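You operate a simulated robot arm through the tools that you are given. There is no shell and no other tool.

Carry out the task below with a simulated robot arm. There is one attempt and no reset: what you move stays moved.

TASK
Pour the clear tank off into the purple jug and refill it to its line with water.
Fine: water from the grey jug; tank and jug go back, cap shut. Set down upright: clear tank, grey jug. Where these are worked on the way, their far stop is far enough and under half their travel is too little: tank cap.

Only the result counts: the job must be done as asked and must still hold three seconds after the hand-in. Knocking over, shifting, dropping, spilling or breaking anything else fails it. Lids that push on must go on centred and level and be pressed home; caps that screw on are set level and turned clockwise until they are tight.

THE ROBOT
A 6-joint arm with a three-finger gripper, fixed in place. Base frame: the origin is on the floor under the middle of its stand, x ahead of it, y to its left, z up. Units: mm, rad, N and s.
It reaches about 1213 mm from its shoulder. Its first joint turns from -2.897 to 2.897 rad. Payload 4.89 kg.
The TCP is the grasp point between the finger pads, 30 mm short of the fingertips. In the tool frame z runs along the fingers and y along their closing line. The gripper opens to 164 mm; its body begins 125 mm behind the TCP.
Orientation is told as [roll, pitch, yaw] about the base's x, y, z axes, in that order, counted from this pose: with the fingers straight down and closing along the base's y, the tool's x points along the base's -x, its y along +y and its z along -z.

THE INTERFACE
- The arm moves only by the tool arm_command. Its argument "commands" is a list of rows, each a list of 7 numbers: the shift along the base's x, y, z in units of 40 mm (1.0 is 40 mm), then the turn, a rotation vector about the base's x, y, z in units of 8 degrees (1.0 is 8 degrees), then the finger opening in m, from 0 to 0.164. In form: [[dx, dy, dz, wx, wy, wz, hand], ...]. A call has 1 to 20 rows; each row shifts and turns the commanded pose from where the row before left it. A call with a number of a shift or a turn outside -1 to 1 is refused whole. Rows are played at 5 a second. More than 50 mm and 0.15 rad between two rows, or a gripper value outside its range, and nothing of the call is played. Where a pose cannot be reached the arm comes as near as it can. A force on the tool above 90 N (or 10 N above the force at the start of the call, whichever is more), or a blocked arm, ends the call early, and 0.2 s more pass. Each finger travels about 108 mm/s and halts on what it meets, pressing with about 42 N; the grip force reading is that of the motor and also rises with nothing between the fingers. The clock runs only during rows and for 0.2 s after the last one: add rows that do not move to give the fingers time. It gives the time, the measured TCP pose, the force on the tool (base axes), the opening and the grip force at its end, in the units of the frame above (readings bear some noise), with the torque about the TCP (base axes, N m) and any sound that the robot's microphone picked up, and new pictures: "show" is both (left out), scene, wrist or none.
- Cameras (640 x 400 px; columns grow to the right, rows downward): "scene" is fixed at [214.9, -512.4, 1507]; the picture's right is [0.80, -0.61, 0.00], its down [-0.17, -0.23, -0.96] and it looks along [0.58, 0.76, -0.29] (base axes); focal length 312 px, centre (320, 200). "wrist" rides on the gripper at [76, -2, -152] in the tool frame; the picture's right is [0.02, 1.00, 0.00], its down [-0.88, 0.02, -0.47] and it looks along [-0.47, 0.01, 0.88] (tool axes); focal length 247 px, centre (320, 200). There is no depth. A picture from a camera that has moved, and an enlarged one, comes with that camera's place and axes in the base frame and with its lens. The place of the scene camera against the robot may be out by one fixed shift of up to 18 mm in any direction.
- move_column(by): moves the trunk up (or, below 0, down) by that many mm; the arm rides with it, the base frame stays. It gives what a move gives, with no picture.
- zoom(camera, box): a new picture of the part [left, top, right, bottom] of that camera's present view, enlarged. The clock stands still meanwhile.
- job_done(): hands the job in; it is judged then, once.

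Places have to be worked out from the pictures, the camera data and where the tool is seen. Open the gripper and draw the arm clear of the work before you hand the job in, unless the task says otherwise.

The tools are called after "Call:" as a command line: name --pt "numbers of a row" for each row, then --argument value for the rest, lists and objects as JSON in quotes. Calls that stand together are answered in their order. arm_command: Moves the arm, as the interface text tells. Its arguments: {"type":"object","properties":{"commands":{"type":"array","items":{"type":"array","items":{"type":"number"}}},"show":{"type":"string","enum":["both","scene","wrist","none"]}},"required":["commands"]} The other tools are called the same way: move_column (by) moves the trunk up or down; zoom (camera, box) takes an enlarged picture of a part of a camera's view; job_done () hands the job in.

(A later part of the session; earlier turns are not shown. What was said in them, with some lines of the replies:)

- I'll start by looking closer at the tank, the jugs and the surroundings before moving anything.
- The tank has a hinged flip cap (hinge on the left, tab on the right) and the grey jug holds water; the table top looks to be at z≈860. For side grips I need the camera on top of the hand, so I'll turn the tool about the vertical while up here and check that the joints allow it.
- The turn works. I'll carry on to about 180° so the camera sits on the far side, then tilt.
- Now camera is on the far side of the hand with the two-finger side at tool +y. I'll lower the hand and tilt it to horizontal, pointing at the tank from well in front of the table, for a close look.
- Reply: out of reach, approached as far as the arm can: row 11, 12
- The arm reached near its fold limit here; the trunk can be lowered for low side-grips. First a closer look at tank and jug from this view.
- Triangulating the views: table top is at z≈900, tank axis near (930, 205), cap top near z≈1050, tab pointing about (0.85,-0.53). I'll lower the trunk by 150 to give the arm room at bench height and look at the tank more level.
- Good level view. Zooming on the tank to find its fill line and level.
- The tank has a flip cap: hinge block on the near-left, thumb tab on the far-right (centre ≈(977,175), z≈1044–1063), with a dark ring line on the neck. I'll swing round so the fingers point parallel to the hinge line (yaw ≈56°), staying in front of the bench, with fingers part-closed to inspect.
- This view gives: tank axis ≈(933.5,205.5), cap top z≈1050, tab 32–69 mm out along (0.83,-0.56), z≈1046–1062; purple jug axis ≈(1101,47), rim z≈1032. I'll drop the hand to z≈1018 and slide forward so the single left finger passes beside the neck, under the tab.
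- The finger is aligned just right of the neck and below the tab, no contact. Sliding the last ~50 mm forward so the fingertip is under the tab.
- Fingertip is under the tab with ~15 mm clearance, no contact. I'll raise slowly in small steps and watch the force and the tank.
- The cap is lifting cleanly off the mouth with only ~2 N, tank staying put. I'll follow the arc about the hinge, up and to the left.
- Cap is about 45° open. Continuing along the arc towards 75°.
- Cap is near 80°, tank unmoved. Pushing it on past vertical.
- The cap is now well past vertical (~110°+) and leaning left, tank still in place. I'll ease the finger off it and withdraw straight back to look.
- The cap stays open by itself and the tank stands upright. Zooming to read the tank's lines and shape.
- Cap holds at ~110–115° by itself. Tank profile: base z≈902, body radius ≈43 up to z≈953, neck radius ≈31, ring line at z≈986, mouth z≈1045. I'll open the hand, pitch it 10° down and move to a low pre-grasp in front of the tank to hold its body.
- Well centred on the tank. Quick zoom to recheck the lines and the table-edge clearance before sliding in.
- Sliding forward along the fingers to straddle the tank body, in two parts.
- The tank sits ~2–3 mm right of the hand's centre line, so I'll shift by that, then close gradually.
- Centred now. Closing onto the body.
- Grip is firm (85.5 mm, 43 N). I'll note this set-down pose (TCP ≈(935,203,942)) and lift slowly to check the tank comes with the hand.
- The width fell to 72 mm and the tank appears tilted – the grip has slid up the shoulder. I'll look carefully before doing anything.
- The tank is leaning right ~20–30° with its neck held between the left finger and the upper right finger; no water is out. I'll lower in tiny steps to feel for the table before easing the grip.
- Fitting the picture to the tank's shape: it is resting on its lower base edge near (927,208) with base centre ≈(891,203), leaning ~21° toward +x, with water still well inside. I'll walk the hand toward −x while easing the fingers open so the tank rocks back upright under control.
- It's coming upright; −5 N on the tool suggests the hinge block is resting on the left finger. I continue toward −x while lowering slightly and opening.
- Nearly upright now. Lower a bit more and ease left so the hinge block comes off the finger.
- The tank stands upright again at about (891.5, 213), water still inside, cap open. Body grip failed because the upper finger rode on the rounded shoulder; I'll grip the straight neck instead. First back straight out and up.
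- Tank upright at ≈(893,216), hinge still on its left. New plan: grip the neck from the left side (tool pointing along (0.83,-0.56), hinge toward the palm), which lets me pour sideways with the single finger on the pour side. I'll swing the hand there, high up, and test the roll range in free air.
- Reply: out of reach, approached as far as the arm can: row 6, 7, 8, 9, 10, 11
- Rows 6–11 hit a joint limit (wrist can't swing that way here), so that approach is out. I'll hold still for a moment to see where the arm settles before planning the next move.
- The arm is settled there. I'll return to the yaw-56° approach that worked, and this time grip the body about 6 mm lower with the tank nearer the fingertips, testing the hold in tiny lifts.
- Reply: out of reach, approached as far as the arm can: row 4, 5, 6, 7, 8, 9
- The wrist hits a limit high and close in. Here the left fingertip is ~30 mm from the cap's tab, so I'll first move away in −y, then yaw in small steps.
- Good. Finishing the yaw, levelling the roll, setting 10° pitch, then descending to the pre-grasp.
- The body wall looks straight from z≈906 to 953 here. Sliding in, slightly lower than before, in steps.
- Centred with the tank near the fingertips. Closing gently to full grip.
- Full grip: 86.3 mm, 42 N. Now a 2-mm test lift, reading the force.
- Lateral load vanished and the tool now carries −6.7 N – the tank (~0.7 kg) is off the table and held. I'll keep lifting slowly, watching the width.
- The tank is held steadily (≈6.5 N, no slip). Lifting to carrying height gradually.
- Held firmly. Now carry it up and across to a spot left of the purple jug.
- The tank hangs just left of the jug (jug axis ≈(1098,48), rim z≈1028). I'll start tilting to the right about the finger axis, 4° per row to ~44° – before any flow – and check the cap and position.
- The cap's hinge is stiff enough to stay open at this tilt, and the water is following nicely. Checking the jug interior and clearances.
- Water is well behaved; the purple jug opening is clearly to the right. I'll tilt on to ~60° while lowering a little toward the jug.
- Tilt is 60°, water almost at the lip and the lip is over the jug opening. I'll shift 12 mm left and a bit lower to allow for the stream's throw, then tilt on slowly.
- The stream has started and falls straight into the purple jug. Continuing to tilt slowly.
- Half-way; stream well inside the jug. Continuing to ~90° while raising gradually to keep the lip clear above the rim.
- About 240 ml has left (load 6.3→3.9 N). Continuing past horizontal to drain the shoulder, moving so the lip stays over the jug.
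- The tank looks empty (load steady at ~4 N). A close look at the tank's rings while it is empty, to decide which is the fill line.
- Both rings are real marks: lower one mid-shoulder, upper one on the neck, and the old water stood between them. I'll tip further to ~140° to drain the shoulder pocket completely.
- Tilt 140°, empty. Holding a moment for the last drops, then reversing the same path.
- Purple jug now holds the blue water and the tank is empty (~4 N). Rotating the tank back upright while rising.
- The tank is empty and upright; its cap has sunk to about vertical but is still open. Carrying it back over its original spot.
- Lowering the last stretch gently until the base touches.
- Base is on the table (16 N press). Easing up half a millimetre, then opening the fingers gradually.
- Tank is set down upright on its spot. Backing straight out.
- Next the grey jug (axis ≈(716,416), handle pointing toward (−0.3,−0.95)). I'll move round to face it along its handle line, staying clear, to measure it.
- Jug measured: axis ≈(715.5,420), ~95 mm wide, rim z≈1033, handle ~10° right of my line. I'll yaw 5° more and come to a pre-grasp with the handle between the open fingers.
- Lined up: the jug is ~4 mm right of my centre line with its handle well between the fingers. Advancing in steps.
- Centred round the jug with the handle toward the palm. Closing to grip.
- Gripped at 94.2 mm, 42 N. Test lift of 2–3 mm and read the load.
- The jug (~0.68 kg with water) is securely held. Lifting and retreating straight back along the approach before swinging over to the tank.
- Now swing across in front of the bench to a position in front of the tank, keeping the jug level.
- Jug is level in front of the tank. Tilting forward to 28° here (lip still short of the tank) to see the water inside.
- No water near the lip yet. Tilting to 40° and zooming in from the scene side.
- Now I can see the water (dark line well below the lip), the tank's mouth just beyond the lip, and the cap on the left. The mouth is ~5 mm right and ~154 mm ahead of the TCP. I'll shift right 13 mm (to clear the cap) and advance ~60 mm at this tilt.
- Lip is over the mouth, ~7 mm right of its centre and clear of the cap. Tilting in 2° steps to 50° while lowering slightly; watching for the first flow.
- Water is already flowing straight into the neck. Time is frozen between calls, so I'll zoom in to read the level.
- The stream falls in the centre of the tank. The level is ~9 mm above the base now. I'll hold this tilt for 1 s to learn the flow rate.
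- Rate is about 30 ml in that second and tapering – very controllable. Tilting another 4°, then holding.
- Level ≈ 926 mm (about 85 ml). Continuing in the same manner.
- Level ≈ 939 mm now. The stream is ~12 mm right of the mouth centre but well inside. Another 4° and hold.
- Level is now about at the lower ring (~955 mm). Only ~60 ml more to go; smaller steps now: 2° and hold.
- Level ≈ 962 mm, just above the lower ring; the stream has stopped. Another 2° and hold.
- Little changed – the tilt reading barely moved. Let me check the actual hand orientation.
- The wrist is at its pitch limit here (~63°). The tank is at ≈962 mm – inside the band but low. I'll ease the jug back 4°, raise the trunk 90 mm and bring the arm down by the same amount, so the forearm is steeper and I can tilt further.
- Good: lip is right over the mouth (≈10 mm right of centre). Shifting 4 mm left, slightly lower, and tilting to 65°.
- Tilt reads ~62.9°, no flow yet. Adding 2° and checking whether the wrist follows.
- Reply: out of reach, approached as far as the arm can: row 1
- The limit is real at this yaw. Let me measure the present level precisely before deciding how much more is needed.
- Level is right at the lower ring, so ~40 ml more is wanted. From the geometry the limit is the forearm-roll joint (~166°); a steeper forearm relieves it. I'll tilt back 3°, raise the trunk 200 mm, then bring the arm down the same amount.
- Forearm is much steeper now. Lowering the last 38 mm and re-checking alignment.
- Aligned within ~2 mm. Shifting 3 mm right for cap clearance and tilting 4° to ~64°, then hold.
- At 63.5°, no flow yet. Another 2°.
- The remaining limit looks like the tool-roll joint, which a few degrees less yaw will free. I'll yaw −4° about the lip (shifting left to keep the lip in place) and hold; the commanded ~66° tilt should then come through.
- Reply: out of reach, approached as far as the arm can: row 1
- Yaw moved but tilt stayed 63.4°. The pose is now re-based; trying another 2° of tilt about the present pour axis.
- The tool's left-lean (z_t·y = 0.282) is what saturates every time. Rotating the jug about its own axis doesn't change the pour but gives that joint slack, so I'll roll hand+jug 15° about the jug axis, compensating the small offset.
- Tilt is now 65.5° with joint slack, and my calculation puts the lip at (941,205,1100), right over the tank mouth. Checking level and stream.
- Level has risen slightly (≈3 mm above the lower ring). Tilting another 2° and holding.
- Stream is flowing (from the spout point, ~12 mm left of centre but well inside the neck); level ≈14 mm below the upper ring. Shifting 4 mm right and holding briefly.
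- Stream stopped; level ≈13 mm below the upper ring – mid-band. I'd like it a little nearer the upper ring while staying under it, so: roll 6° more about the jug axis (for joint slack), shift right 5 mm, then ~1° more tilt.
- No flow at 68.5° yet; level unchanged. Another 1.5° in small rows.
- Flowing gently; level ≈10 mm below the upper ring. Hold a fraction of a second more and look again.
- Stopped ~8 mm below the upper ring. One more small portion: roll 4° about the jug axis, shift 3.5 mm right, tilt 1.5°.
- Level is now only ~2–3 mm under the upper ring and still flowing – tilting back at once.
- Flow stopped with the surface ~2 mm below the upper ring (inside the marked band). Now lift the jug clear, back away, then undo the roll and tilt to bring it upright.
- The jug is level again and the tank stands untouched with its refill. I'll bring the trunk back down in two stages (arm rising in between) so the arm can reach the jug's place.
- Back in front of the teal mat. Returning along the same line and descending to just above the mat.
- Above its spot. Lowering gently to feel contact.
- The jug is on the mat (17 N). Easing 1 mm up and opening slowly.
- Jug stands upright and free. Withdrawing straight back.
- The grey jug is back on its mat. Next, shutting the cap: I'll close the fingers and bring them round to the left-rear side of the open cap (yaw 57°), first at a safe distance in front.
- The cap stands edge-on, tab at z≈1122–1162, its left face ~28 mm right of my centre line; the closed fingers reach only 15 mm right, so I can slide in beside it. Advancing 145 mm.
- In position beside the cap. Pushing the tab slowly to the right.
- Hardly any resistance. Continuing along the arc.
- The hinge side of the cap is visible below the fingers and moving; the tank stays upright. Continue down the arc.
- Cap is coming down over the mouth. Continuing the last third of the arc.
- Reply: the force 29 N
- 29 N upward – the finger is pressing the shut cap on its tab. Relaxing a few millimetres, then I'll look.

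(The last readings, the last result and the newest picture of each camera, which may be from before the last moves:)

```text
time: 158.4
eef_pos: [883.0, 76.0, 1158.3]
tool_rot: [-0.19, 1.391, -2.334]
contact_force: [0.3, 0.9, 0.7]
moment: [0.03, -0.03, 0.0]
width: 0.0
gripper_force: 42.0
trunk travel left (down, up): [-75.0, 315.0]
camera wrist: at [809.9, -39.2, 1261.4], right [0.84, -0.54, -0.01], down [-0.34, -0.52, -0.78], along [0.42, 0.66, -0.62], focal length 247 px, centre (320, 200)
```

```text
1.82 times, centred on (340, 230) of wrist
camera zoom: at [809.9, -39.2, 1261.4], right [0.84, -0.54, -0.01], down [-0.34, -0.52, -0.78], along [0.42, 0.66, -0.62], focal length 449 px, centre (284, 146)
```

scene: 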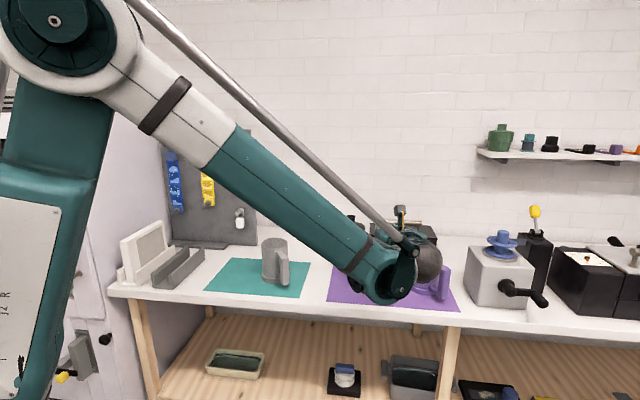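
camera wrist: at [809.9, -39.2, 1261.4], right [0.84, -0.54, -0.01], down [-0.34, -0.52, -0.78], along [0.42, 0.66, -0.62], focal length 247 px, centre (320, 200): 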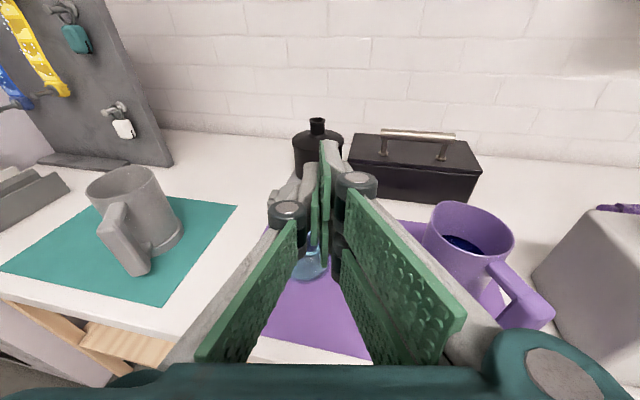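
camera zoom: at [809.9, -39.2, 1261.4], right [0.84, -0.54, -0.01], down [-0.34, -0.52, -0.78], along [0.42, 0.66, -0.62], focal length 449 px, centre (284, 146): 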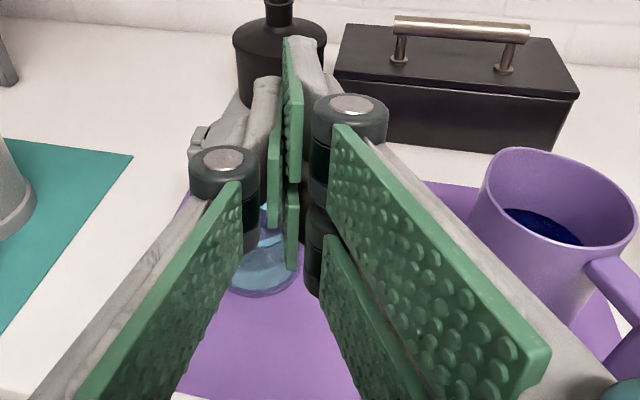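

Opening the fingers so the camera can see the tank between them.

Call:
arm_command --pt "-0.2 -0.1 0 0 0 0 0.08" --pt "-0.2 0 0 0 0 0 0.15" --pt "0 0 0 0 0 0 0.15" --pt "0 0 0 0 0 0 0.15" --show "both"

Call:
zoom --camera "wrist" --box '[270, 130, 400, 280]'

```text
time: 159.4
eef_pos: [867.3, 70.7, 1161.2]
tool_rot: [-0.191, 1.391, -2.333]
contact_force: [0.6, -0.9, -0.1]
moment: [-0.03, 0.01, -0.02]
width: 149.7
gripper_force: 0.1
trunk travel left (down, up): [-75.0, 315.0]
camera wrist: at [794.2, -44.0, 1261.9], right [0.84, -0.54, -0.01], down [-0.34, -0.52, -0.78], along [0.42, 0.66, -0.62], focal length 247 px, centre (320, 200)
```

scene: 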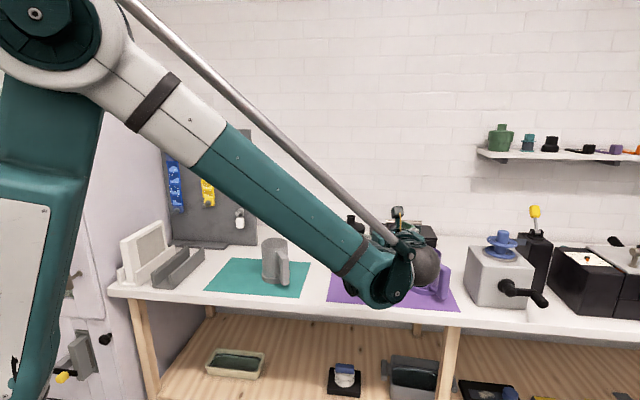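
wrist: 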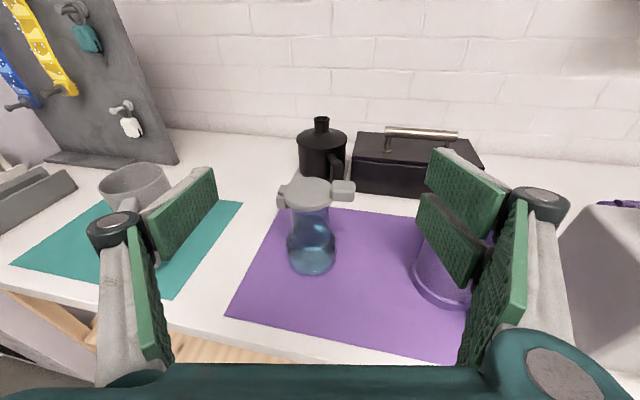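

```text
2.67 times, centred on (335, 205) of wrist
camera zoom: at [794.2, -44.0, 1261.9], right [0.84, -0.54, -0.01], down [-0.34, -0.52, -0.78], along [0.42, 0.66, -0.62], focal length 659 px, centre (280, 187)
```

zoom: 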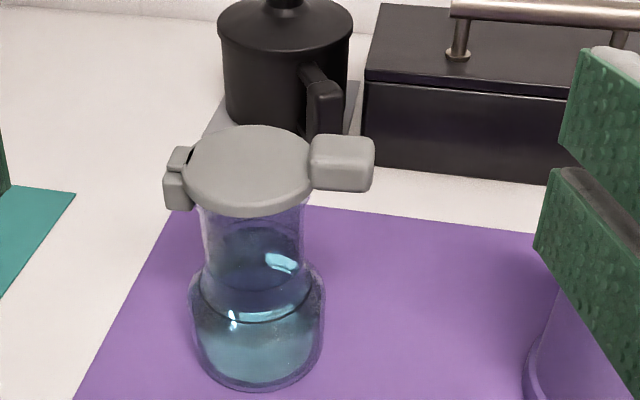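

The cap is shut and the tank stands upright with its refill. Checking closely that the cap is fully down, and the water level.

Call:
zoom --camera "wrist" --box '[285, 170, 355, 230]'

Call:
zoom --camera "wrist" --box '[280, 205, 345, 280]'

```text
6.67 times, centred on (320, 200) of wrist
camera zoom: at [794.2, -44.0, 1261.9], right [0.84, -0.54, -0.01], down [-0.34, -0.52, -0.78], along [0.42, 0.66, -0.62], focal length 1646 px, centre (320, 200)
```

zoom: 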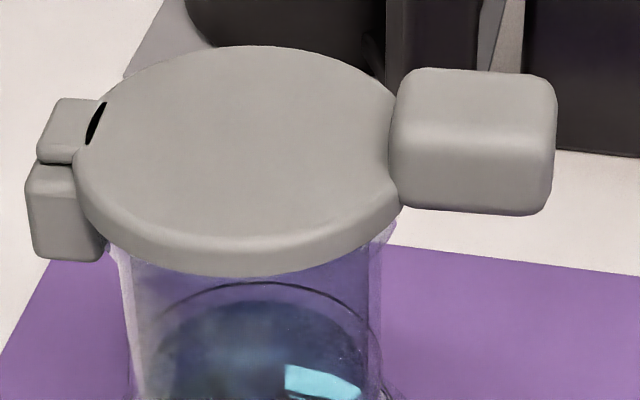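

```text
5.33 times, centred on (312, 242) of wrist
camera zoom: at [794.2, -44.0, 1261.9], right [0.84, -0.54, -0.01], down [-0.34, -0.52, -0.78], along [0.42, 0.66, -0.62], focal length 1317 px, centre (360, -27)
```

zoom: 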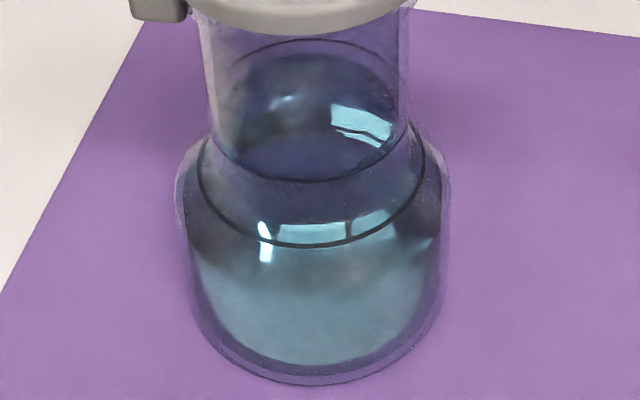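

Cap is flush, water surface ~2 mm under the upper ring, tank at (932,205) – its original spot. Now draw the arm well clear and make a last check of everything for spills or shifts.

Call:
arm_command --pt "-0.4 -0.5 0.4 0 0 0 0.15" --pt "-0.5 -0.5 0.6 0 0 0 0.15" --pt "-0.5 -0.3 0.7 0 0 0 0.15" --pt "-0.5 0 0.7 0 0 0 0.15" --pt "-0.4 0 0.7 0 0 0 0.15" --pt "0 0 0.7 0 0 0 0.15" --pt "0 0 0.7 0 0 0 0.15" --show "both"

Call:
zoom --camera "scene" --box '[320, 220, 460, 310]'

Call:
zoom --camera "scene" --box '[200, 220, 340, 310]'

```text
time: 161.0
eef_pos: [774.7, 18.4, 1338.8]
tool_rot: [-0.192, 1.39, -2.335]
contact_force: [0.4, 0.3, -0.2]
moment: [0.05, 0.01, 0.02]
width: 150.0
gripper_force: 0.1
trunk travel left (down, up): [-75.0, 315.0]
camera wrist: at [702.2, -95.9, 1440.7], right [0.84, -0.54, -0.01], down [-0.34, -0.52, -0.78], along [0.42, 0.66, -0.62], focal length 247 px, centre (320, 200)
```

scene: 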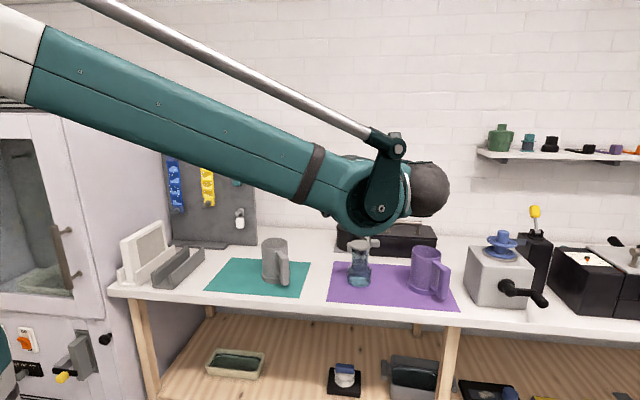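
wrist: 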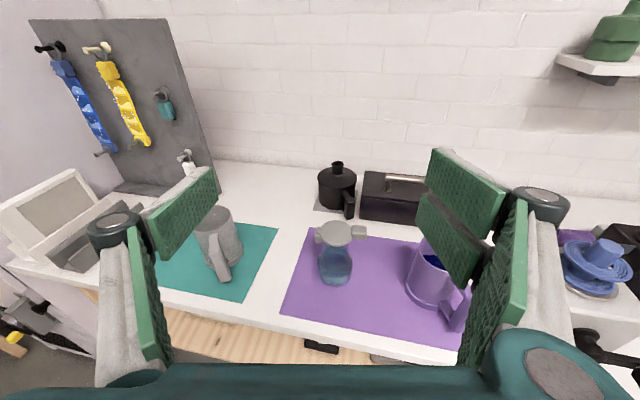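

```text
4.44 times, centred on (390, 265) of scene
camera zoom: at [214.9, -512.4, 1507.0], right [0.8, -0.61, 0.0], down [-0.17, -0.23, -0.96], along [0.58, 0.76, -0.29], focal length 1386 px, centre (9, -89)
```

zoom: 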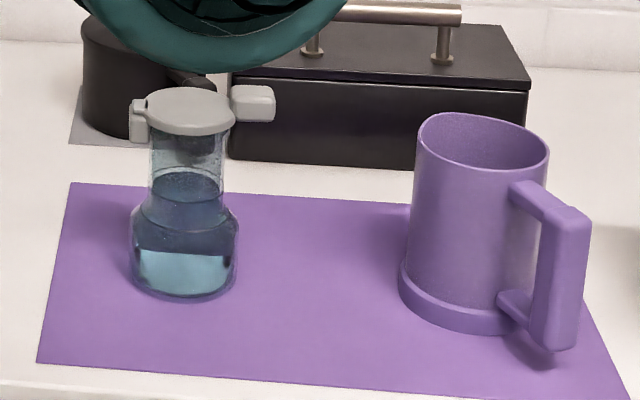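

```text
4.44 times, centred on (270, 265) of scene
camera zoom: at [214.9, -512.4, 1507.0], right [0.8, -0.61, 0.0], down [-0.17, -0.23, -0.96], along [0.58, 0.76, -0.29], focal length 1386 px, centre (542, -89)
```

zoom: 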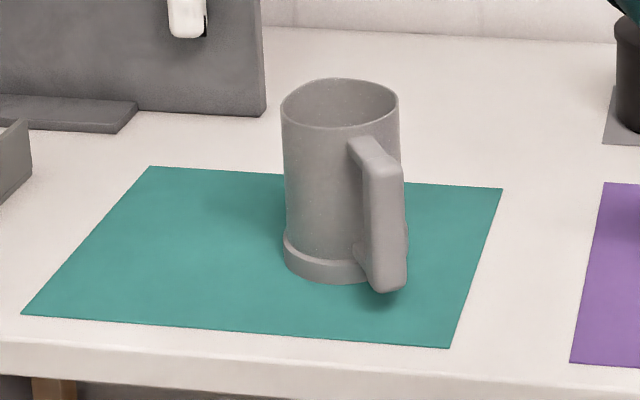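

Everything checks out: tank on its spot with cap shut and refilled, grey jug upright on its mat, purple jug unmoved with the poured-off water, no spills, gripper open and the arm clear. Handing in.

Call:
job_done

```text
The job is handed in.
```

I poured the clear tank off into the purple jug, refilled it from the grey jug, and handed the job in. The verdict hasn't come back.

- **Poured off:** I drained the tank at about 140° tilt until it looked empty. The stream stayed inside the purple jug.
- **Refilled:** The tank has two ring marks, and I couldn't tell for certain which one is "its line". I filled to about 2 mm below the upper ring. That fits if the line is the upper ring or the band between the two, but not if it is the lower ring.
- **Cap:** I opened the cap to roughly 110°. While the tank was upside down it dropped to about vertical, but stayed open. It is now shut flush and was pressed down.
- **Put back:** The tank and grey jug stand upright, each about 4–5 mm from where it started. The grey jug's handle is turned a few degrees. The purple jug shows no shift in the final pictures.

The tank slipped in my first grip, tipping about 20° on its base edge. I stood it upright before going on, and no water came out. I saw no spills at the end. The gripper is open and the arm is clear of the bench.
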